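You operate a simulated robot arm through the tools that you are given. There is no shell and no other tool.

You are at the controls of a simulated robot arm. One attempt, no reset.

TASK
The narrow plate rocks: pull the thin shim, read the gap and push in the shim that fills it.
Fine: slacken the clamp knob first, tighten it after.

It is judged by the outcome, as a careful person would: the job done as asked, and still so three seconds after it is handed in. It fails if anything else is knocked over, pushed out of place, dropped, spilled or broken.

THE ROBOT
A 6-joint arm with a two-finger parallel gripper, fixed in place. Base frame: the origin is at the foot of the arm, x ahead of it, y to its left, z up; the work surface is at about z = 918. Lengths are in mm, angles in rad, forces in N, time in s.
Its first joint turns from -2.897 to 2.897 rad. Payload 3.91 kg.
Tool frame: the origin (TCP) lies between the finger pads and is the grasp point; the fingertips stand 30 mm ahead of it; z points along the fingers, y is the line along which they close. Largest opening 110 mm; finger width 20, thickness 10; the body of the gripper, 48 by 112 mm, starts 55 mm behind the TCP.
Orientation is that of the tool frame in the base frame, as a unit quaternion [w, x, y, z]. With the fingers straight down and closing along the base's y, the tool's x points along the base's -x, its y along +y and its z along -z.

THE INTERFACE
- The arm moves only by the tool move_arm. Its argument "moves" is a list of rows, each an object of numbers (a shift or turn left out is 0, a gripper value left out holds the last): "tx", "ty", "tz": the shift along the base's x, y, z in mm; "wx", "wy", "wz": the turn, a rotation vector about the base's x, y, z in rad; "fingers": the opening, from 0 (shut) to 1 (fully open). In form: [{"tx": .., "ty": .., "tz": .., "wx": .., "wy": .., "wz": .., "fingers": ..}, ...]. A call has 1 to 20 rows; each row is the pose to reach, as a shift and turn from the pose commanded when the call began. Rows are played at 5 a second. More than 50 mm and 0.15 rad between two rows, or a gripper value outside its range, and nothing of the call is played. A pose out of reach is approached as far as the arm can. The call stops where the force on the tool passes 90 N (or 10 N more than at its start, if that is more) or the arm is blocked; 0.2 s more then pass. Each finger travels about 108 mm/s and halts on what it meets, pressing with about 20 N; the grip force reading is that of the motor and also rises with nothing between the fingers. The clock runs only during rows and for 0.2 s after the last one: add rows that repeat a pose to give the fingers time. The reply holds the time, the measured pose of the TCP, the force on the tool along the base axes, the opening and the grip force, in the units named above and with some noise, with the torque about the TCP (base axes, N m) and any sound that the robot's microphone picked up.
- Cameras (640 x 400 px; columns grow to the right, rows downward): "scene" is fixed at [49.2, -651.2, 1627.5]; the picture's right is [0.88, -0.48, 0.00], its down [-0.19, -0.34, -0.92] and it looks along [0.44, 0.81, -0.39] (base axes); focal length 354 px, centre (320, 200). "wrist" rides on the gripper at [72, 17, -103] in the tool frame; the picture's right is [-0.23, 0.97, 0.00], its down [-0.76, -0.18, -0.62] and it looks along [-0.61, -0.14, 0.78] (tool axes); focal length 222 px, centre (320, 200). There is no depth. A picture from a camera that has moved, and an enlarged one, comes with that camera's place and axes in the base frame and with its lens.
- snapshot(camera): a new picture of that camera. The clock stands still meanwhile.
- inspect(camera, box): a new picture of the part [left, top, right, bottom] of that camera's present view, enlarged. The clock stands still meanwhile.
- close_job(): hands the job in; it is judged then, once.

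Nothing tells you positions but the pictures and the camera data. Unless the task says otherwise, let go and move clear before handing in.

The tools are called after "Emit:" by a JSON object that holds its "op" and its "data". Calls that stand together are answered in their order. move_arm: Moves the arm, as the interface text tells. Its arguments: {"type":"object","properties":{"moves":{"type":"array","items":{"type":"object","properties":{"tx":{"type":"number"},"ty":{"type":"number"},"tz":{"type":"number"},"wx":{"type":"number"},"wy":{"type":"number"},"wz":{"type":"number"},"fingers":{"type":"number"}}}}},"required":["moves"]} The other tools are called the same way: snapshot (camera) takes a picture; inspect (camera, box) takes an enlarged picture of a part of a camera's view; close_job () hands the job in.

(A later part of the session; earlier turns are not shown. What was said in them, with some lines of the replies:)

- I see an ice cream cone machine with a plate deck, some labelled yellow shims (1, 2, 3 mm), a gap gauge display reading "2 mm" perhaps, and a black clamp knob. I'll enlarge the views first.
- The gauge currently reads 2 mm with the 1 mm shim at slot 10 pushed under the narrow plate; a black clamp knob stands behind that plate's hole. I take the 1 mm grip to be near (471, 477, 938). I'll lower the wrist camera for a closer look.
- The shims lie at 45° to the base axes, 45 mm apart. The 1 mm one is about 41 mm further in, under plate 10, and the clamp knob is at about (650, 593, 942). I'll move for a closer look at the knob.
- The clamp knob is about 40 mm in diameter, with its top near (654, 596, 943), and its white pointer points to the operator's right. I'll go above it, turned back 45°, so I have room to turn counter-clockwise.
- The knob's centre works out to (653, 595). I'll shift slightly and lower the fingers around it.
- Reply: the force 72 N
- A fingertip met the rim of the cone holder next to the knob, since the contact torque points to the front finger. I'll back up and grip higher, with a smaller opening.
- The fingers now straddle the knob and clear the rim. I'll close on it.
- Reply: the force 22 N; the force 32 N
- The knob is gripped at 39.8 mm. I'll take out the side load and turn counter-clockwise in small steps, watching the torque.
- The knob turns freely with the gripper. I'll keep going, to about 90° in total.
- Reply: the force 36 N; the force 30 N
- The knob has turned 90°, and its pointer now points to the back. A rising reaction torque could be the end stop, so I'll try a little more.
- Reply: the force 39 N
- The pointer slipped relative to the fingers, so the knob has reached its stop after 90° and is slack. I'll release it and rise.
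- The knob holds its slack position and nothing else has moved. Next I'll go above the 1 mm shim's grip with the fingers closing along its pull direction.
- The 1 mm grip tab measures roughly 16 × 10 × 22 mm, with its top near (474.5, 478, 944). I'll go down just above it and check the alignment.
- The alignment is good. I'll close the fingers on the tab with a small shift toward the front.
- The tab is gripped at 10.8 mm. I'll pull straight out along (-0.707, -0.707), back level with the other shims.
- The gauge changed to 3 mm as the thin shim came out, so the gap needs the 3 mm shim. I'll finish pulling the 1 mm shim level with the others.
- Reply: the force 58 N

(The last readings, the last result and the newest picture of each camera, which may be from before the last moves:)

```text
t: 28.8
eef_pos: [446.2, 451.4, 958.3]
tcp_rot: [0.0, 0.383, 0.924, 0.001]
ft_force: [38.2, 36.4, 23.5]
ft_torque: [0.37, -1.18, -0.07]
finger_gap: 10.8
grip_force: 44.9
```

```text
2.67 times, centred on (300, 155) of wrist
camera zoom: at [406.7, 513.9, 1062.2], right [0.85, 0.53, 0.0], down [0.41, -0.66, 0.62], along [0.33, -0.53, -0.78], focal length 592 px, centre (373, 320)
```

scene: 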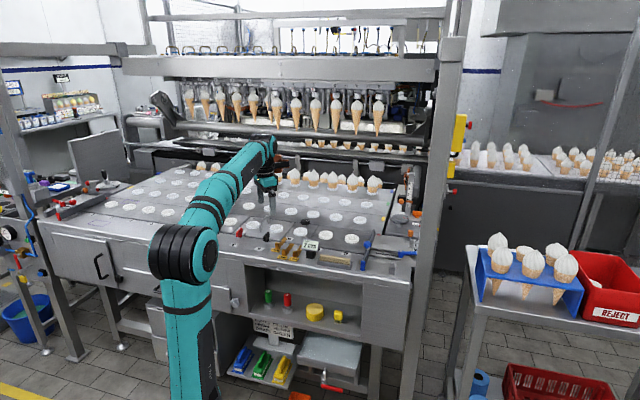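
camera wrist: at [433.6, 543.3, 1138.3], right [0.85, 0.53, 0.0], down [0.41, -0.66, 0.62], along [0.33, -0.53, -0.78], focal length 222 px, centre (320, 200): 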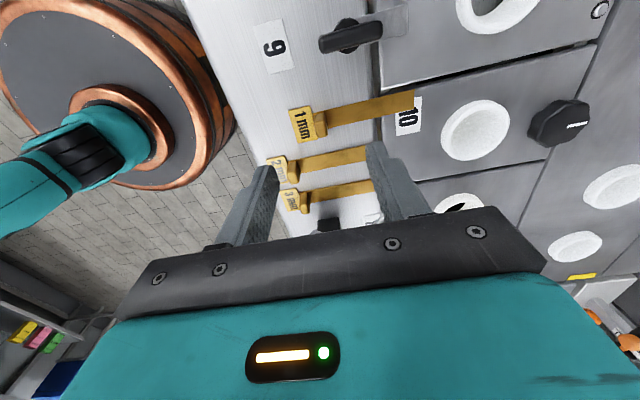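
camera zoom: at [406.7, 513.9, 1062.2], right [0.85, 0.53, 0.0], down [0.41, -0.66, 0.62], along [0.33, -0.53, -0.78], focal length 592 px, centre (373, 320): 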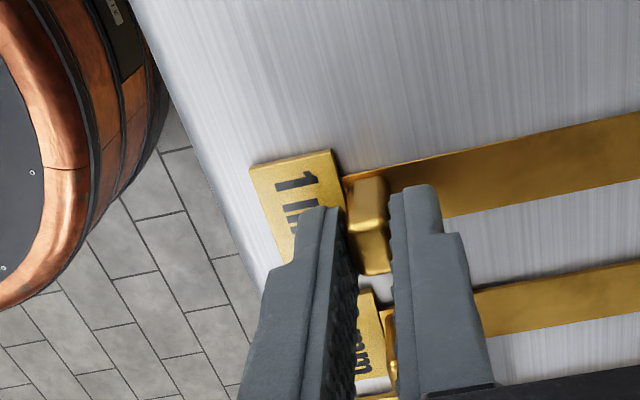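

The 1 mm shim has reached its outer stop, level with the others. I'll let go, rise, and move 90 mm along the row to the 3 mm shim.

Emit:
{"op": "move_arm", "data": {"moves": [{"tx": 1.5, "ty": 1.5}, {"tx": 1.5, "ty": 1.5, "fingers": 0.2}, {"tx": 1.5, "ty": 1.5, "fingers": 0.3}, {"tx": 1.5, "ty": 1.5, "fingers": 0.36}, {"tx": 1.5, "ty": 1.5, "tz": 35, "fingers": 0.36}, {"tx": 1.5, "ty": 1.5, "tz": 75, "fingers": 0.36}, {"tx": 1.5, "ty": 1.5, "tz": 75, "fingers": 0.36}]}}

Emit:
{"op": "inspect", "data": {"camera": "scene", "box": [256, 214, 336, 264]}}

Emit:
{"op": "snapshot", "data": {"camera": "wrist"}}

```text
t: 30.4
eef_pos: [447.0, 450.6, 1031.0]
tcp_rot: [0.0, 0.382, 0.924, 0.0]
ft_force: [0.1, 0.0, 1.2]
ft_torque: [0.01, -0.05, 0.01]
finger_gap: 39.6
grip_force: 0.0
```

```text
8.00 times, centred on (296, 239) of scene
camera zoom: at [49.2, -651.2, 1627.5], right [0.88, -0.48, 0.0], down [-0.19, -0.34, -0.92], along [0.44, 0.81, -0.39], focal length 2834 px, centre (512, -112)
```

zoom: 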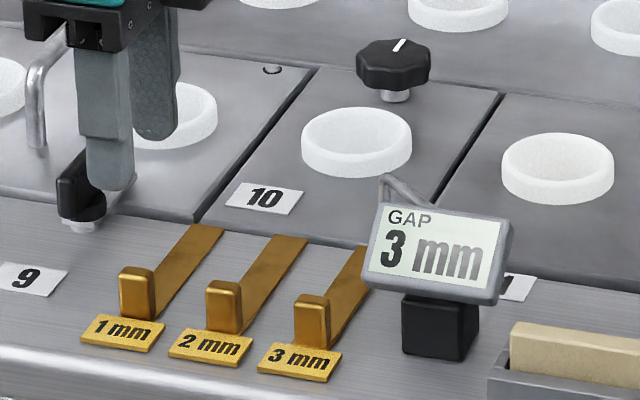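

```text
taken
camera wrist: at [408.9, 514.8, 1135.0], right [0.85, 0.53, 0.0], down [0.41, -0.66, 0.62], along [0.33, -0.53, -0.78], focal length 222 px, centre (320, 200)
```

wrist: 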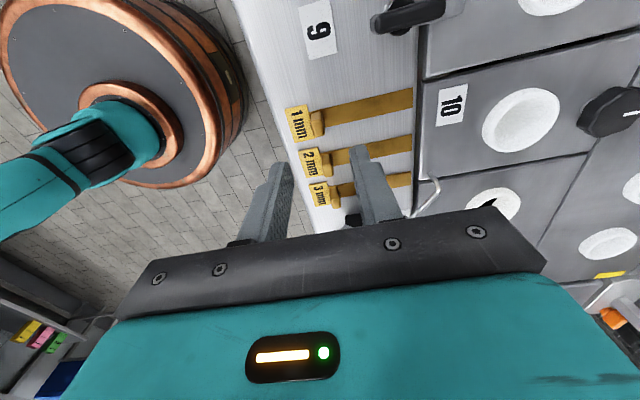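

Now I'll move over the 3 mm shim at safe height.

Emit:
{"op": "move_arm", "data": {"moves": [{"tx": 20, "ty": -20}, {"tx": 40, "ty": -40}, {"tx": 62.5, "ty": -62.5}, {"tx": 62.5, "ty": -62.5}, {"tx": 62.5, "ty": -62.5}]}}

Emit:
{"op": "snapshot", "data": {"camera": "wrist"}}

Emit:
{"op": "inspect", "data": {"camera": "wrist", "box": [200, 80, 440, 230]}}

Emit:
{"op": "inspect", "data": {"camera": "scene", "box": [256, 204, 352, 264]}}

```text
t: 31.6
eef_pos: [508.1, 388.2, 1034.3]
tcp_rot: [-0.001, 0.382, 0.924, 0.0]
ft_force: [-0.7, -0.7, -0.6]
ft_torque: [-0.01, 0.01, -0.02]
finger_gap: 39.8
grip_force: 0.1
```

```text
taken
camera wrist: at [469.5, 451.8, 1138.3], right [0.85, 0.53, 0.0], down [0.41, -0.66, 0.62], along [0.33, -0.53, -0.78], focal length 222 px, centre (320, 200)
```

wrist: 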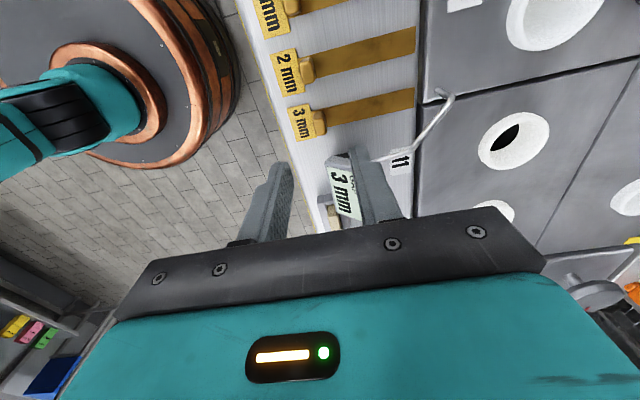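

```text
2.67 times, centred on (320, 155) of wrist
camera zoom: at [469.5, 451.8, 1138.3], right [0.85, 0.53, 0.0], down [0.41, -0.66, 0.62], along [0.33, -0.53, -0.78], focal length 592 px, centre (320, 320)
```

zoom: 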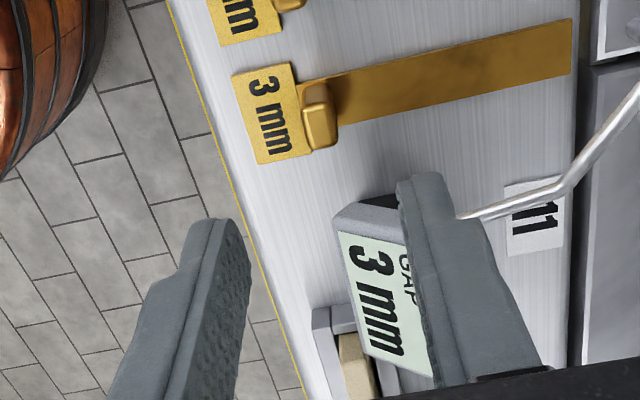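

```text
6.67 times, centred on (304, 234) of scene
camera zoom: at [49.2, -651.2, 1627.5], right [0.88, -0.48, 0.0], down [-0.19, -0.34, -0.92], along [0.44, 0.81, -0.39], focal length 2362 px, centre (427, -27)
```

zoom: 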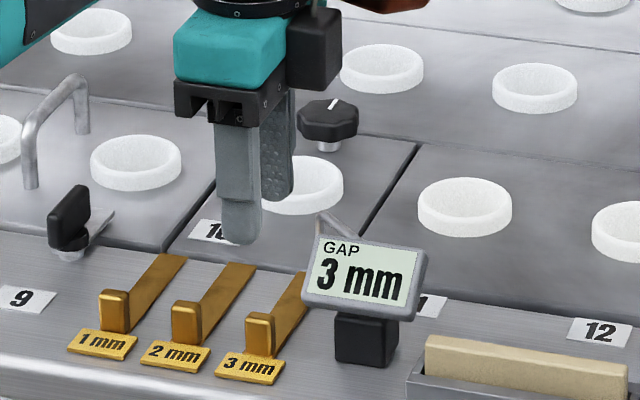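

The 3 mm tab is near (505.5, 389.5), and the gauge's edge is at about 109 mm along the row, so the fingers clear it. I'll descend on the tab, offset slightly away from the gauge.

Emit:
{"op": "move_arm", "data": {"moves": [{"tx": -3.4, "ty": 2.3}, {"tx": -3.4, "ty": 2.3, "tz": -25}, {"tx": -3.4, "ty": 2.3, "tz": -47}, {"tx": -3.4, "ty": 2.3, "tz": -47}, {"tx": -3.4, "ty": 2.3, "tz": -47}]}}

Emit:
{"op": "inspect", "data": {"camera": "wrist", "box": [180, 80, 420, 230]}}

Emit:
{"op": "inspect", "data": {"camera": "scene", "box": [256, 214, 336, 264]}}

```text
t: 32.8
eef_pos: [505.3, 391.1, 987.2]
tcp_rot: [-0.001, 0.382, 0.924, 0.0]
ft_force: [0.6, -0.1, 0.4]
ft_torque: [-0.01, -0.04, 0.0]
finger_gap: 39.7
grip_force: 0.0
```

```text
2.67 times, centred on (300, 155) of wrist
camera zoom: at [466.3, 454.3, 1090.3], right [0.85, 0.53, 0.0], down [0.41, -0.66, 0.62], along [0.33, -0.53, -0.78], focal length 592 px, centre (373, 320)
```

zoom: 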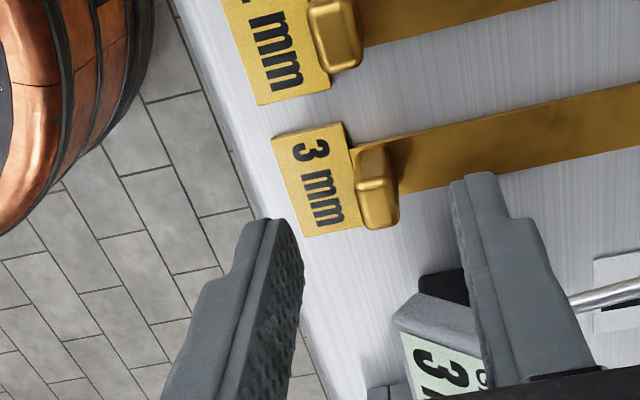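

```text
8.00 times, centred on (296, 239) of scene
camera zoom: at [49.2, -651.2, 1627.5], right [0.88, -0.48, 0.0], down [-0.19, -0.34, -0.92], along [0.44, 0.81, -0.39], focal length 2834 px, centre (512, -112)
```

zoom: 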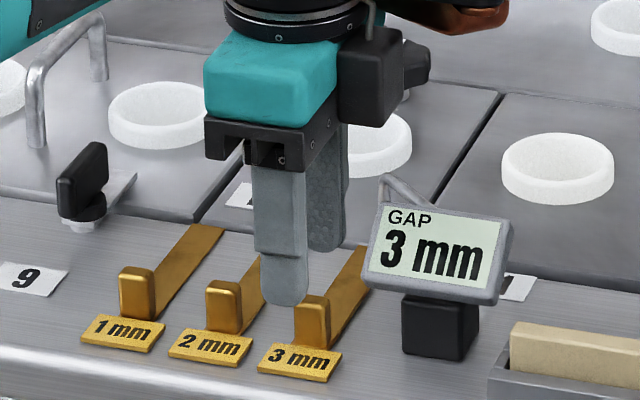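

Emit:
{"op": "move_arm", "data": {"moves": [{"tx": 1, "ty": 0.7, "tz": -10}, {"tx": 1, "ty": 0.7, "tz": -20}, {"tx": 1, "ty": 0.7, "tz": -28}, {"tx": 1, "ty": 0.7, "tz": -28}, {"tx": 1, "ty": 0.7, "tz": -28}]}}

Emit:
{"op": "inspect", "data": {"camera": "wrist", "box": [180, 80, 420, 230]}}

Emit:
{"op": "inspect", "data": {"camera": "scene", "box": [256, 214, 336, 264]}}

```text
t: 34.0
eef_pos: [505.3, 389.8, 957.4]
tcp_rot: [0.0, 0.382, 0.924, 0.0]
ft_force: [0.2, 0.7, -0.1]
ft_torque: [0.03, 0.0, -0.05]
finger_gap: 39.8
grip_force: 0.1
```

```text
2.67 times, centred on (300, 155) of wrist
camera zoom: at [466.9, 454.8, 1061.0], right [0.85, 0.53, 0.0], down [0.41, -0.66, 0.62], along [0.33, -0.53, -0.78], focal length 592 px, centre (373, 320)
```

zoom: 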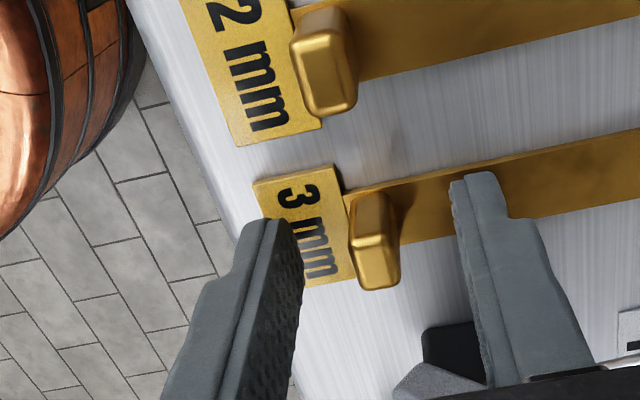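

```text
8.00 times, centred on (296, 239) of scene
camera zoom: at [49.2, -651.2, 1627.5], right [0.88, -0.48, 0.0], down [-0.19, -0.34, -0.92], along [0.44, 0.81, -0.39], focal length 2834 px, centre (512, -112)
```

zoom: 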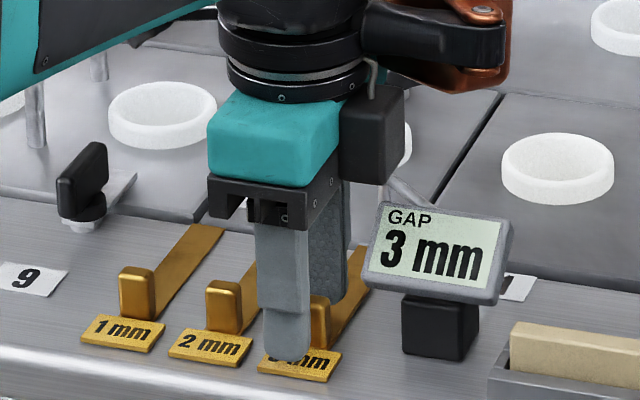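

Emit:
{"op": "move_arm", "data": {"moves": [{"fingers": 0.2}, {"fingers": 0.12}, {"fingers": 0.08}, {"fingers": 0.05}, {"fingers": 0.0}, {"fingers": 0.0}]}}

Emit:
{"op": "inspect", "data": {"camera": "wrist", "box": [180, 80, 420, 230]}}

```text
t: 35.4
eef_pos: [505.5, 391.2, 958.0]
tcp_rot: [-0.001, 0.383, 0.924, 0.0]
ft_force: [0.7, -0.2, -0.1]
ft_torque: [0.02, -0.03, -0.04]
finger_gap: 10.5
grip_force: 45.0
```

```text
2.67 times, centred on (300, 155) of wrist
camera zoom: at [466.9, 454.8, 1061.1], right [0.85, 0.53, 0.0], down [0.41, -0.66, 0.62], along [0.33, -0.53, -0.78], focal length 592 px, centre (373, 320)
```

zoom: 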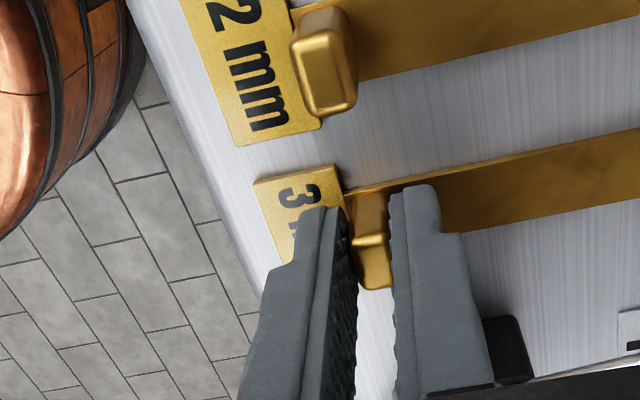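

The 3 mm tab is held cleanly. I'll push it straight in and watch the force and the gauge.

Emit:
{"op": "move_arm", "data": {"moves": [{"tx": 3, "ty": 3}, {"tx": 6, "ty": 6}, {"tx": 9, "ty": 9}, {"tx": 12, "ty": 12}, {"tx": 15, "ty": 15}, {"tx": 15, "ty": 15}]}}

Emit:
{"op": "inspect", "data": {"camera": "scene", "box": [256, 204, 352, 264]}}

Emit:
{"op": "snapshot", "data": {"camera": "wrist"}}

```text
t: 36.8
eef_pos: [520.8, 406.7, 957.8]
tcp_rot: [-0.001, 0.382, 0.924, -0.001]
ft_force: [-1.9, 1.9, -20.9]
ft_torque: [0.05, -0.18, -0.09]
finger_gap: 10.8
grip_force: 44.5
```

```text
6.67 times, centred on (304, 234) of scene
camera zoom: at [49.2, -651.2, 1627.5], right [0.88, -0.48, 0.0], down [-0.19, -0.34, -0.92], along [0.44, 0.81, -0.39], focal length 2362 px, centre (427, -27)
```

zoom: 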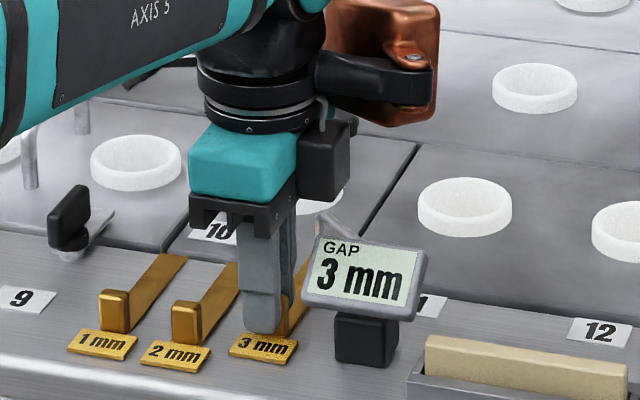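

```text
taken
camera wrist: at [482.2, 470.1, 1061.1], right [0.85, 0.53, 0.0], down [0.41, -0.66, 0.62], along [0.33, -0.53, -0.78], focal length 222 px, centre (320, 200)
```

wrist: 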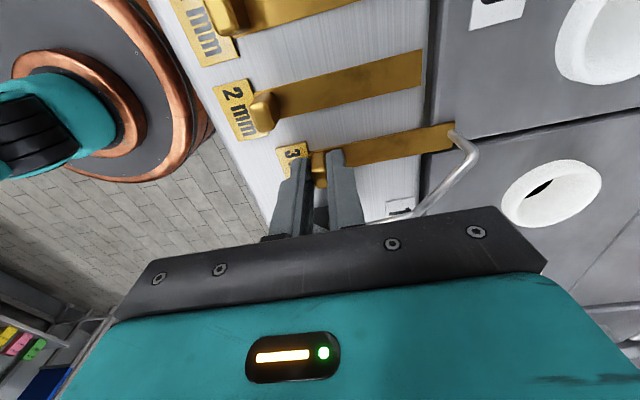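

Emit:
{"op": "move_arm", "data": {"moves": [{"tx": 2, "ty": 2}, {"tx": 4, "ty": 4}, {"tx": 6, "ty": 6}, {"tx": 8, "ty": 8}, {"tx": 8, "ty": 8}]}}

Emit:
{"op": "inspect", "data": {"camera": "scene", "box": [256, 204, 352, 264]}}

Emit:
{"op": "inspect", "data": {"camera": "wrist", "box": [260, 80, 500, 230]}}

```text
t: 38.0
eef_pos: [529.4, 415.3, 957.3]
tcp_rot: [0.0, 0.382, 0.924, -0.001]
ft_force: [-1.9, 2.3, -30.0]
ft_torque: [0.17, 0.03, -0.07]
finger_gap: 10.7
grip_force: 45.3
```

```text
6.67 times, centred on (304, 234) of scene
camera zoom: at [49.2, -651.2, 1627.5], right [0.88, -0.48, 0.0], down [-0.19, -0.34, -0.92], along [0.44, 0.81, -0.39], focal length 2362 px, centre (427, -27)
```

zoom: 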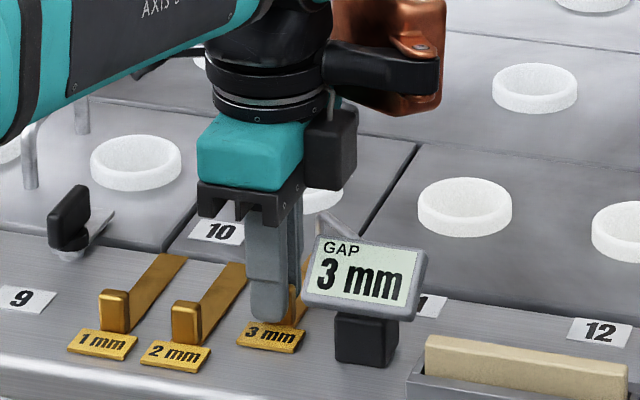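

```text
2.67 times, centred on (380, 155) of wrist
camera zoom: at [490.8, 478.6, 1061.7], right [0.85, 0.53, 0.0], down [0.41, -0.66, 0.62], along [0.33, -0.53, -0.78], focal length 592 px, centre (160, 320)
```

zoom: 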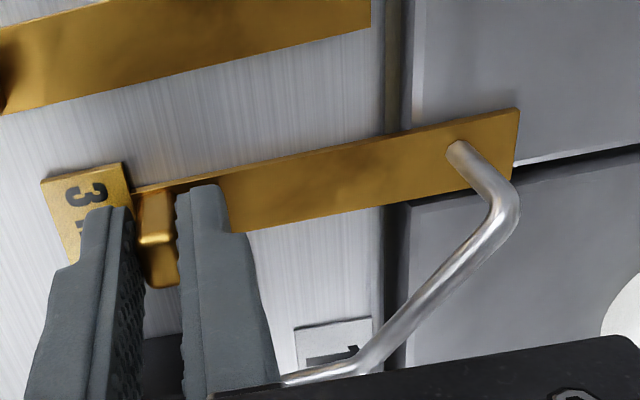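

Emit:
{"op": "move_arm", "data": {"moves": [{"tx": 1.5, "ty": 1.5}, {"tx": 3, "ty": 3}, {"tx": 4.5, "ty": 4.5}, {"tx": 4.5, "ty": 4.5}]}}

Emit:
{"op": "inspect", "data": {"camera": "scene", "box": [256, 204, 352, 264]}}

```text
t: 39.0
eef_pos: [533.3, 418.9, 957.7]
tcp_rot: [0.001, 0.381, 0.925, -0.001]
ft_force: [-4.7, -2.2, -26.4]
ft_torque: [0.05, 0.12, -0.06]
finger_gap: 11.0
grip_force: 45.3
```

```text
6.67 times, centred on (304, 234) of scene
camera zoom: at [49.2, -651.2, 1627.5], right [0.88, -0.48, 0.0], down [-0.19, -0.34, -0.92], along [0.44, 0.81, -0.39], focal length 2362 px, centre (427, -27)
```

zoom: 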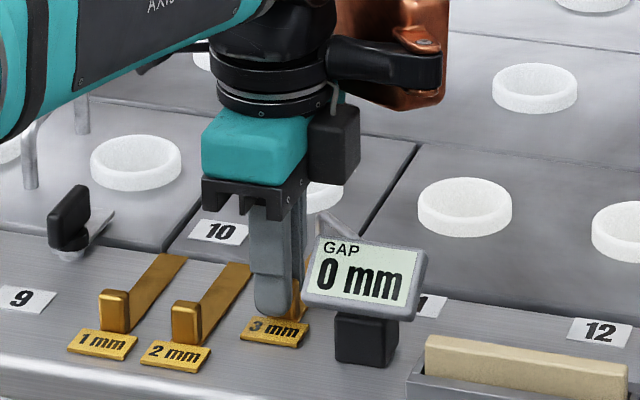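

The gauge now reads 0 mm, so the 3 mm shim fills the gap. I'll nudge it until I feel the inner stop, so it's fully home.

Emit:
{"op": "move_arm", "data": {"moves": [{"tx": 0.8, "ty": 0.8}, {"tx": 1.6, "ty": 1.6}, {"tx": 1.6, "ty": 1.6}]}}

```text
t: 39.8
eef_pos: [533.9, 419.9, 957.2]
tcp_rot: [0.0, 0.381, 0.924, 0.0]
ft_force: [-39.2, -29.5, -26.9]
ft_torque: [-0.82, 0.32, -0.13]
finger_gap: 11.1
grip_force: 44.7
```

I've reached the stop. I'll ease off, open gently and rise clear.

Emit:
{"op": "move_arm", "data": {"moves": [{"tx": -1.2, "ty": -1.0}, {"tx": -1.2, "ty": -1.0, "fingers": 0.16}, {"tx": -1.2, "ty": -1.0, "fingers": 0.25}, {"tx": -1.2, "ty": -1.0, "fingers": 0.25}, {"tx": -1.2, "ty": -1.0, "tz": 25}, {"tx": -1.2, "ty": -1.0, "tz": 65}, {"tx": -1.2, "ty": -1.0, "tz": 110}, {"tx": -1.2, "ty": -1.0, "tz": 110}]}}

Emit:
{"op": "inspect", "data": {"camera": "scene", "box": [256, 204, 352, 264]}}

Emit:
{"op": "snapshot", "data": {"camera": "wrist"}}

```text
t: 41.6
eef_pos: [532.9, 421.0, 1067.3]
tcp_rot: [-0.001, 0.382, 0.924, 0.0]
ft_force: [0.1, 0.0, -1.1]
ft_torque: [-0.02, 0.01, -0.02]
finger_gap: 27.5
grip_force: 0.0
```

```text
6.67 times, centred on (304, 234) of scene
camera zoom: at [49.2, -651.2, 1627.5], right [0.88, -0.48, 0.0], down [-0.19, -0.34, -0.92], along [0.44, 0.81, -0.39], focal length 2362 px, centre (427, -27)
```

zoom: 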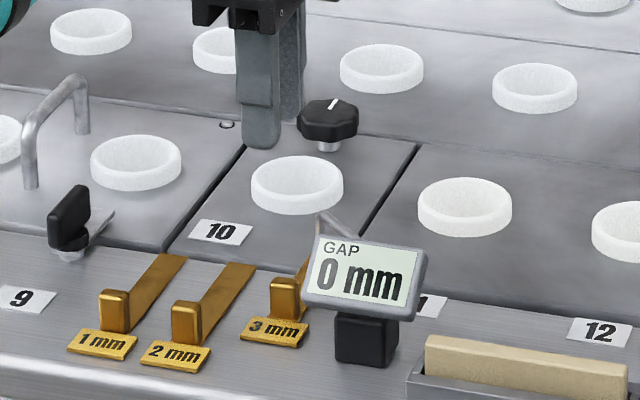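

```text
taken
camera wrist: at [494.8, 484.8, 1171.0], right [0.85, 0.53, 0.0], down [0.41, -0.66, 0.62], along [0.33, -0.53, -0.78], focal length 222 px, centre (320, 200)
```

wrist: 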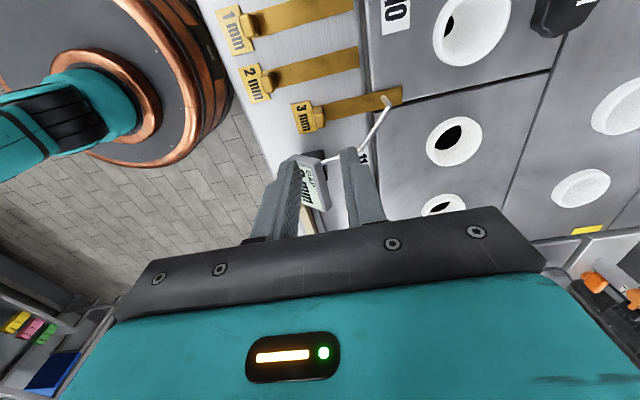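

The gauge holds at 0 mm and everything else is in place. Next I'll go back to the clamp knob, oriented so I can turn it clockwise by 90°.

Emit:
{"op": "move_arm", "data": {"moves": [{"tx": 10, "ty": 14.5, "wz": 0.1375, "fingers": 0.5}, {"tx": 20, "ty": 29, "wz": 0.275}, {"tx": 30, "ty": 43.5, "wz": 0.4125}, {"tx": 40, "ty": 58, "wz": 0.55}, {"tx": 50, "ty": 72.5, "wz": 0.6875}, {"tx": 60, "ty": 87, "wz": 0.825}, {"tx": 70, "ty": 101.5, "wz": 0.9625}, {"tx": 80, "ty": 116, "wz": 1.1}, {"tx": 90, "ty": 130.5, "wz": 1.2375}, {"tx": 100, "ty": 145, "wz": 1.375}, {"tx": 110, "ty": 159.5, "wz": 1.5125}, {"tx": 119.5, "ty": 174, "wz": 1.65}, {"tx": 119.5, "ty": 174, "tz": -40, "wz": 1.65}, {"tx": 119.5, "ty": 174, "tz": -70, "wz": 1.65}, {"tx": 119.5, "ty": 174, "tz": -70, "wz": 1.65}]}}

Emit:
{"op": "inspect", "data": {"camera": "wrist", "box": [180, 100, 400, 237]}}

Emit:
{"op": "inspect", "data": {"camera": "scene", "box": [270, 190, 350, 240]}}

```text
t: 44.8
eef_pos: [654.6, 592.5, 996.7]
tcp_rot: [0.0, -0.42, 0.907, 0.0]
ft_force: [0.2, -0.2, -0.5]
ft_torque: [0.03, 0.03, 0.0]
finger_gap: 55.1
grip_force: 0.1
```

```text
2.91 times, centred on (290, 168) of wrist
camera zoom: at [594.4, 549.5, 1100.2], right [-0.59, 0.8, 0.0], down [0.63, 0.47, 0.62], along [0.5, 0.37, -0.78], focal length 646 px, centre (407, 292)
```

zoom: 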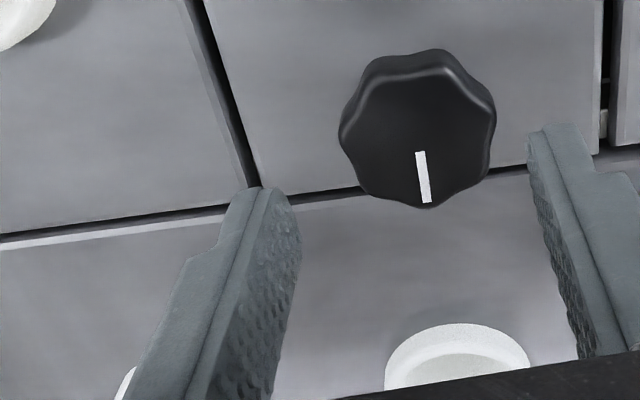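

```text
8.00 times, centred on (310, 215) of scene
camera zoom: at [49.2, -651.2, 1627.5], right [0.88, -0.48, 0.0], down [-0.19, -0.34, -0.92], along [0.44, 0.81, -0.39], focal length 2834 px, centre (400, 80)
```

zoom: 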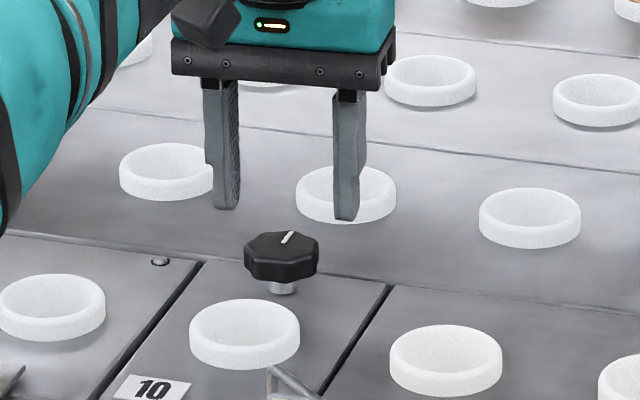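

Emit:
{"op": "move_arm", "data": {"moves": [{"tz": -5}, {"tz": -10}, {"tz": -10}, {"tz": -10}]}}

Emit:
{"op": "inspect", "data": {"camera": "wrist", "box": [180, 100, 400, 237]}}

```text
t: 45.8
eef_pos: [653.1, 593.3, 986.1]
tcp_rot: [0.0, -0.419, 0.908, 0.0]
ft_force: [0.4, -0.2, 0.2]
ft_torque: [0.01, -0.02, 0.02]
finger_gap: 55.0
grip_force: 0.0
```

```text
2.91 times, centred on (290, 168) of wrist
camera zoom: at [594.2, 550.4, 1090.7], right [-0.59, 0.8, 0.0], down [0.63, 0.47, 0.62], along [0.5, 0.37, -0.78], focal length 646 px, centre (407, 292)
```

zoom: 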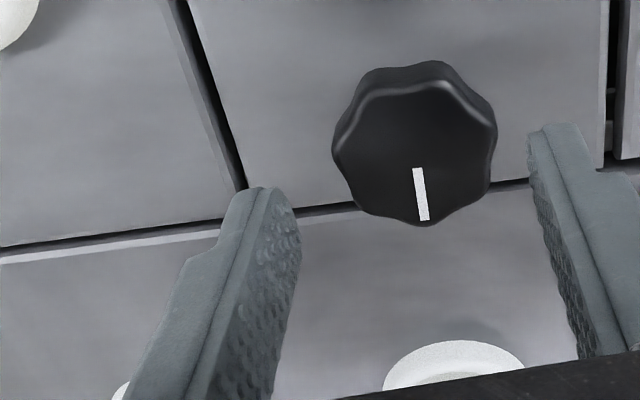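

Emit:
{"op": "move_arm", "data": {"moves": [{"tx": -1.0, "ty": 1.7}, {"tx": -1.0, "ty": 1.7, "tz": -10}, {"tx": -1.0, "ty": 1.7, "tz": -18}, {"tx": -1.0, "ty": 1.7, "tz": -21.5}, {"tx": -1.0, "ty": 1.7, "tz": -21.5}]}}

Emit:
{"op": "move_arm", "data": {"moves": [{"fingers": 0.42}, {"fingers": 0.36}, {"fingers": 0.36}]}}

Emit:
{"op": "inspect", "data": {"camera": "wrist", "box": [180, 100, 400, 237]}}

```text
t: 47.0
eef_pos: [651.8, 595.7, 966.0]
tcp_rot: [0.0, -0.42, 0.908, 0.0]
ft_force: [0.1, -0.7, -0.2]
ft_torque: [0.03, -0.01, -0.04]
finger_gap: 55.0
grip_force: 0.0
```

```text
t: 47.8
eef_pos: [652.6, 595.5, 967.0]
tcp_rot: [0.0, -0.42, 0.908, 0.0]
ft_force: [-0.4, -0.2, 0.3]
ft_torque: [-0.01, -0.01, 0.01]
finger_gap: 40.0
grip_force: 0.4
```

```text
2.91 times, centred on (290, 168) of wrist
camera zoom: at [593.1, 552.7, 1070.2], right [-0.59, 0.8, 0.0], down [0.63, 0.47, 0.62], along [0.5, 0.37, -0.78], focal length 646 px, centre (407, 292)
```

zoom: 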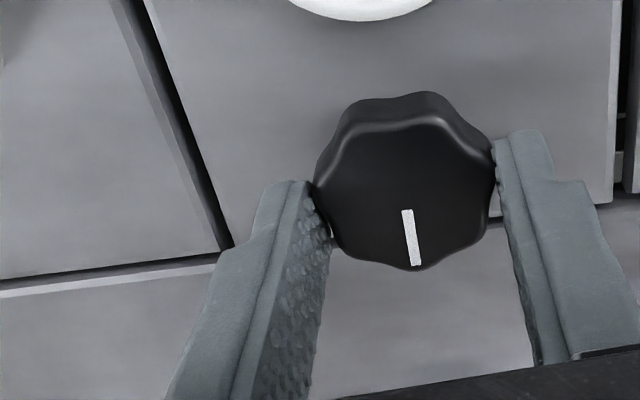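

The fingers are well centred. I'll grip and turn clockwise.

Emit:
{"op": "move_arm", "data": {"moves": [{"tz": -1, "fingers": 0.25}, {"tz": -1, "fingers": 0.25}, {"tz": -1, "fingers": 0.25}, {"tz": -1, "wz": -0.1}, {"tz": -1, "wz": -0.2}, {"tz": -1, "wz": -0.3}, {"tz": -1, "wz": -0.4}, {"tz": -1, "wz": -0.5}, {"tz": -1, "wz": -0.6}, {"tz": -1, "wz": -0.7}]}}

Emit:
{"op": "move_arm", "data": {"moves": [{"wz": -0.1}, {"wz": -0.2}, {"wz": -0.3}, {"wz": -0.4}, {"wz": -0.5}, {"wz": -0.6}, {"wz": -0.7}, {"wz": -0.8}, {"wz": -0.8}]}}

Emit:
{"op": "inspect", "data": {"camera": "wrist", "box": [180, 100, 400, 237]}}

Emit:
{"op": "inspect", "data": {"camera": "scene", "box": [270, 200, 350, 250]}}

```text
t: 50.0
eef_pos: [652.3, 594.9, 966.9]
tcp_rot: [-0.001, -0.081, 0.997, 0.0]
ft_force: [12.4, 9.8, 18.3]
ft_torque: [0.51, -0.84, -0.01]
finger_gap: 39.5
grip_force: 44.4
```

```text
t: 52.0
eef_pos: [653.3, 594.8, 966.4]
tcp_rot: [0.0, 0.313, 0.95, 0.0]
ft_force: [8.6, -12.4, 9.5]
ft_torque: [-0.5, -0.7, 0.0]
finger_gap: 39.8
grip_force: 45.1
```

```text
2.91 times, centred on (290, 168) of wrist
camera zoom: at [604.6, 651.6, 1069.8], right [0.76, 0.65, 0.0], down [0.51, -0.6, 0.62], along [0.4, -0.47, -0.78], focal length 646 px, centre (407, 292)
```

zoom: 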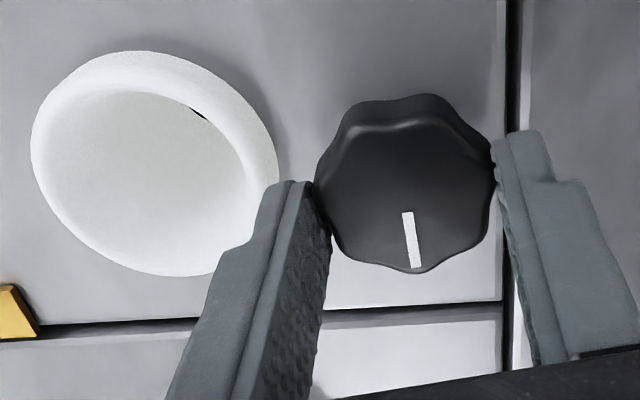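

```text
8.00 times, centred on (310, 225) of scene
camera zoom: at [49.2, -651.2, 1627.5], right [0.88, -0.48, 0.0], down [-0.19, -0.34, -0.92], along [0.44, 0.81, -0.39], focal length 2834 px, centre (400, 0)
```

zoom: 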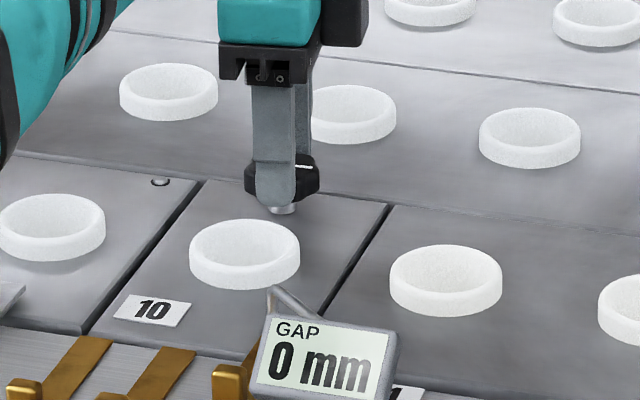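

Emit:
{"op": "move_arm", "data": {"moves": [{"wz": -0.06}, {"wz": -0.12}, {"wz": -0.18}, {"wz": -0.24}, {"wz": -0.24}]}}

Emit:
{"op": "inspect", "data": {"camera": "wrist", "box": [180, 100, 400, 237]}}

```text
t: 53.2
eef_pos: [651.6, 593.4, 966.4]
tcp_rot: [0.0, 0.424, 0.906, 0.0]
ft_force: [3.5, -20.5, 10.8]
ft_torque: [-1.03, -0.18, 0.3]
finger_gap: 39.6
grip_force: 44.6
```

```text
2.91 times, centred on (290, 168) of wrist
camera zoom: at [619.2, 661.1, 1069.8], right [0.89, 0.45, 0.0], down [0.35, -0.7, 0.62], along [0.28, -0.56, -0.78], focal length 646 px, centre (407, 292)
```

zoom: 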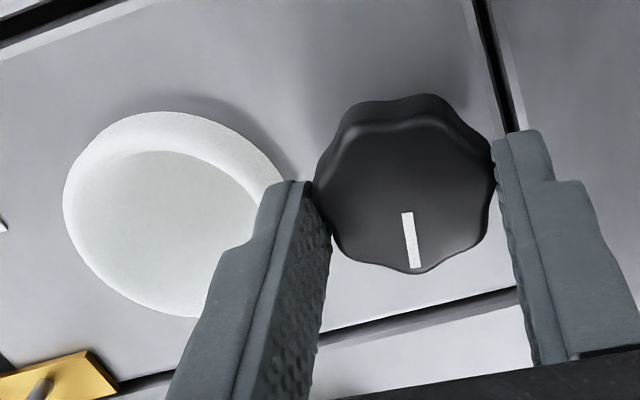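

The reaction torque is rising, as it did at the other stop. I'll turn slightly more to confirm it's fully tight.

Emit:
{"op": "move_arm", "data": {"moves": [{"wz": -0.06}, {"wz": -0.12}, {"wz": -0.15}, {"wz": -0.15}]}}

Emit:
{"op": "inspect", "data": {"camera": "wrist", "box": [180, 100, 400, 237]}}

Emit:
{"op": "inspect", "data": {"camera": "scene", "box": [270, 200, 350, 250]}}

```text
t: 54.2
eef_pos: [650.9, 596.3, 965.8]
tcp_rot: [0.0, 0.49, 0.872, -0.001]
ft_force: [-26.1, -13.0, -2.0]
ft_torque: [0.47, 0.87, 0.25]
finger_gap: 40.1
grip_force: 45.2
```

```text
2.91 times, centred on (290, 168) of wrist
camera zoom: at [628.4, 667.0, 1069.7], right [0.95, 0.31, 0.0], down [0.24, -0.74, 0.62], along [0.19, -0.59, -0.78], focal length 646 px, centre (407, 292)
```

zoom: 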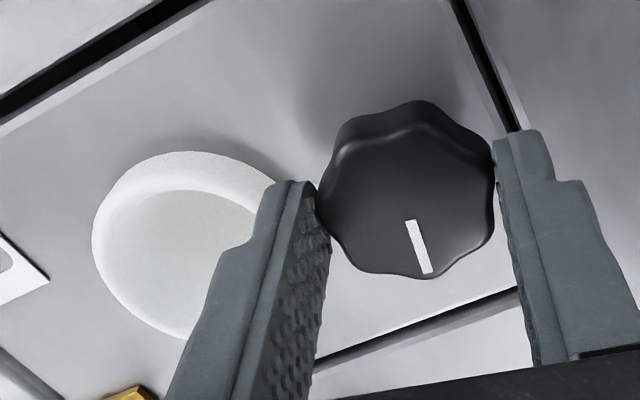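

```text
8.00 times, centred on (310, 225) of scene
camera zoom: at [49.2, -651.2, 1627.5], right [0.88, -0.48, 0.0], down [-0.19, -0.34, -0.92], along [0.44, 0.81, -0.39], focal length 2834 px, centre (400, 0)
```

zoom: 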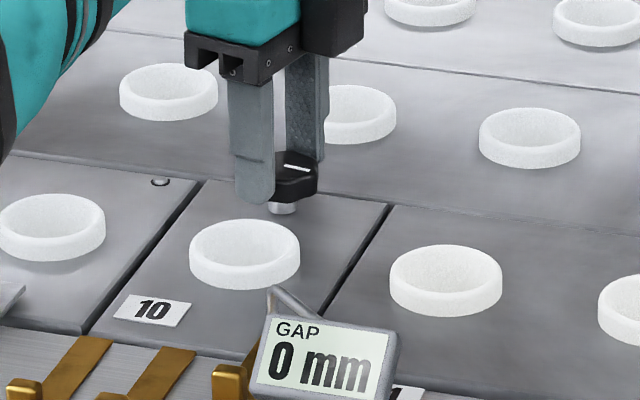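

The knob slipped in the fingers again, so it's hard against the tight stop. I'll open a little and rise straight up.

Emit:
{"op": "move_arm", "data": {"moves": [{"tx": 0.5, "ty": -0.5, "fingers": 0.44}, {"tx": 0.5, "ty": -0.5, "fingers": 0.46}, {"tx": 0.5, "ty": -0.5, "tz": 15, "fingers": 0.46}, {"tx": 0.5, "ty": -0.5, "tz": 55, "fingers": 0.46}, {"tx": 0.5, "ty": -0.5, "tz": 100, "fingers": 0.46}, {"tx": 0.5, "ty": -0.5, "tz": 100, "fingers": 0.46}]}}

Emit:
{"op": "inspect", "data": {"camera": "scene", "box": [250, 195, 362, 265]}}

Emit:
{"op": "snapshot", "data": {"camera": "wrist"}}

```text
t: 55.6
eef_pos: [655.0, 594.8, 1065.0]
tcp_rot: [-0.001, 0.49, 0.872, 0.0]
ft_force: [-0.2, 0.5, -0.5]
ft_torque: [-0.07, 0.0, -0.01]
finger_gap: 50.6
grip_force: 0.2
```

```text
5.71 times, centred on (306, 230) of scene
camera zoom: at [49.2, -651.2, 1627.5], right [0.88, -0.48, 0.0], down [-0.19, -0.34, -0.92], along [0.44, 0.81, -0.39], focal length 2024 px, centre (400, 29)
```

zoom: 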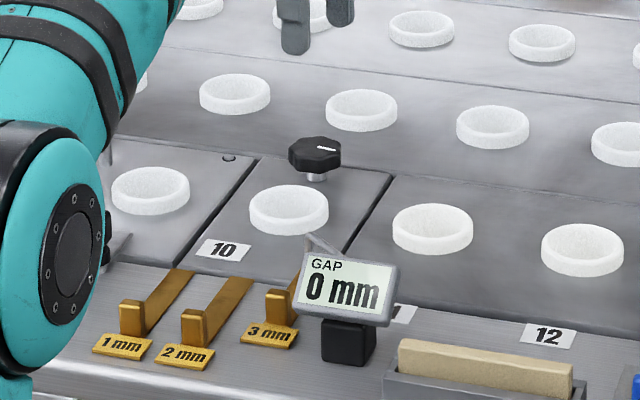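

```text
taken
camera wrist: at [632.7, 666.3, 1168.2], right [0.95, 0.31, 0.0], down [0.24, -0.74, 0.62], along [0.19, -0.59, -0.78], focal length 222 px, centre (320, 200)
```

wrist: 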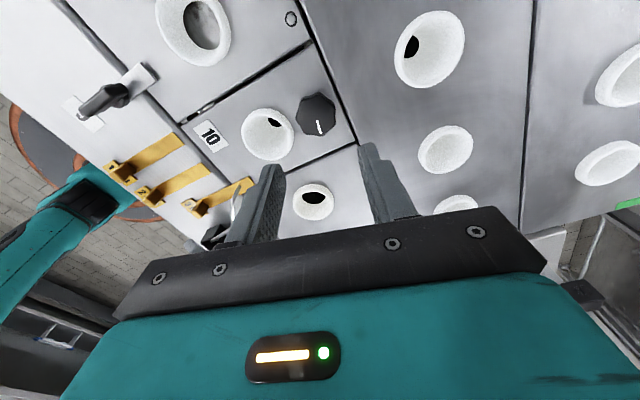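

The clamp knob is tight, the 3 mm shim is home, the gauge reads 0 mm and nothing else is disturbed. I'll rise further clear and take a last look.

Emit:
{"op": "move_arm", "data": {"moves": [{"tz": 40}, {"tz": 80}, {"tx": -20, "ty": -20, "tz": 110}, {"tx": -20, "ty": -20, "tz": 110}, {"tx": -20, "ty": -20, "tz": 110}]}}

Emit:
{"op": "snapshot", "data": {"camera": "scene"}}

Emit:
{"op": "inspect", "data": {"camera": "scene", "box": [250, 195, 362, 265]}}

```text
t: 56.8
eef_pos: [635.3, 574.7, 1175.6]
tcp_rot: [0.0, 0.49, 0.872, 0.0]
ft_force: [0.5, -0.4, 0.2]
ft_torque: [0.01, 0.01, 0.0]
finger_gap: 50.9
grip_force: 0.1
```

```text
taken
```

scene: 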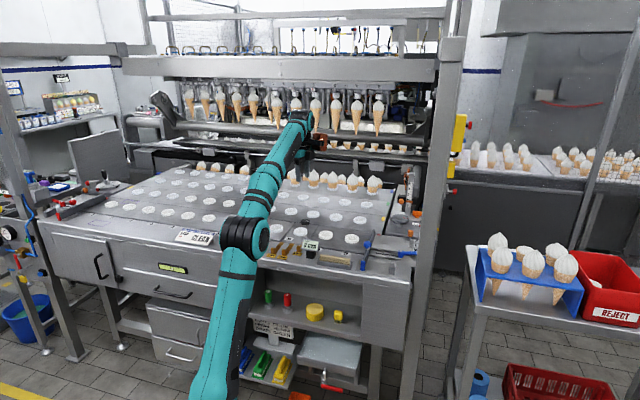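

```text
5.71 times, centred on (306, 230) of scene
camera zoom: at [49.2, -651.2, 1627.5], right [0.88, -0.48, 0.0], down [-0.19, -0.34, -0.92], along [0.44, 0.81, -0.39], focal length 2024 px, centre (400, 29)
```

zoom: 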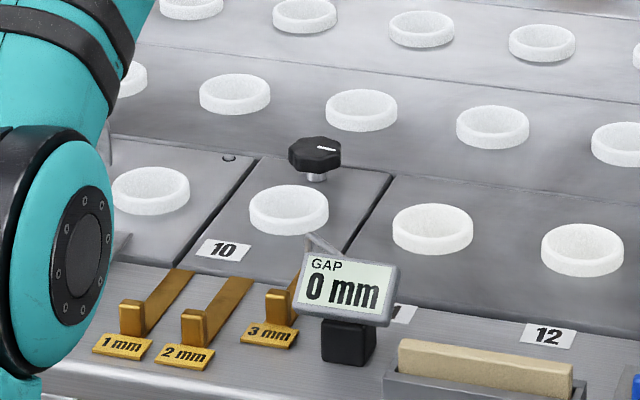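

Emit:
{"op": "inspect", "data": {"camera": "scene", "box": [160, 200, 300, 288]}}

Emit:
{"op": "snapshot", "data": {"camera": "wrist"}}

```text
4.55 times, centred on (230, 244) of scene
camera zoom: at [49.2, -651.2, 1627.5], right [0.88, -0.48, 0.0], down [-0.19, -0.34, -0.92], along [0.44, 0.81, -0.39], focal length 1610 px, centre (729, 0)
```

zoom: 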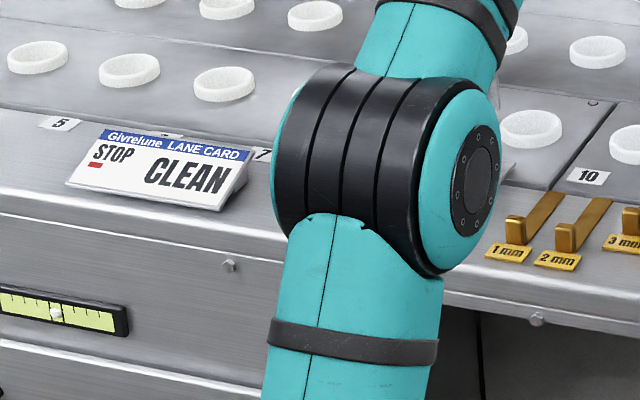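

```text
taken
camera wrist: at [611.4, 644.9, 1279.2], right [0.95, 0.31, 0.0], down [0.24, -0.74, 0.62], along [0.19, -0.59, -0.78], focal length 222 px, centre (320, 200)
```

wrist: 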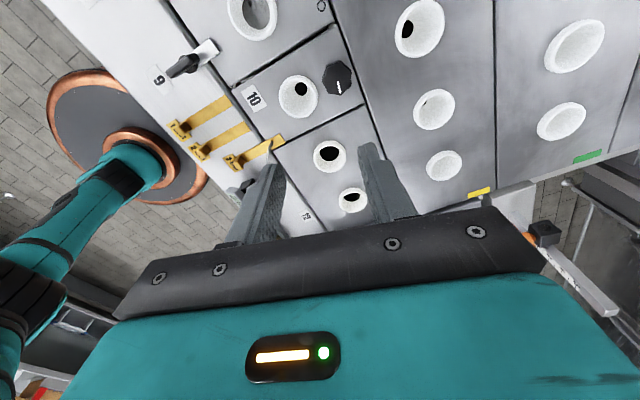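

The lane card and level were hidden behind the arm before and stand undisturbed. The plate is shimmed with 0 mm gap, the clamp is tight and the arm is clear, so I'm handing in.

Emit:
{"op": "close_job", "data": {}}

```text
The job is handed in.
```

The narrow plate (10) now sits on the 3 mm shim, and the gap gauge reads 0 mm. I handed the job in with the gripper open and raised clear.

- **Clamp knob, first:** I slackened it a quarter turn counter-clockwise, until it met its stop.
- **Thin shim:** I pulled the 1 mm shim out level with the others. The gauge then read 3 mm.
- **New shim:** I pushed the 3 mm shim in to its inner stop.
- **Clamp knob, after:** I turned it clockwise until it met the tight stop and slipped in the fingers. Its pointer ended slightly past where it started.

On my first approach to the knob, a fingertip pressed on the rim of plate 10's cone holder at about 72 N. I backed off at once, and the later pictures show the holder where it was. Nothing else looked moved in the last pictures, though the arm hid the clamp handle at slot 8.
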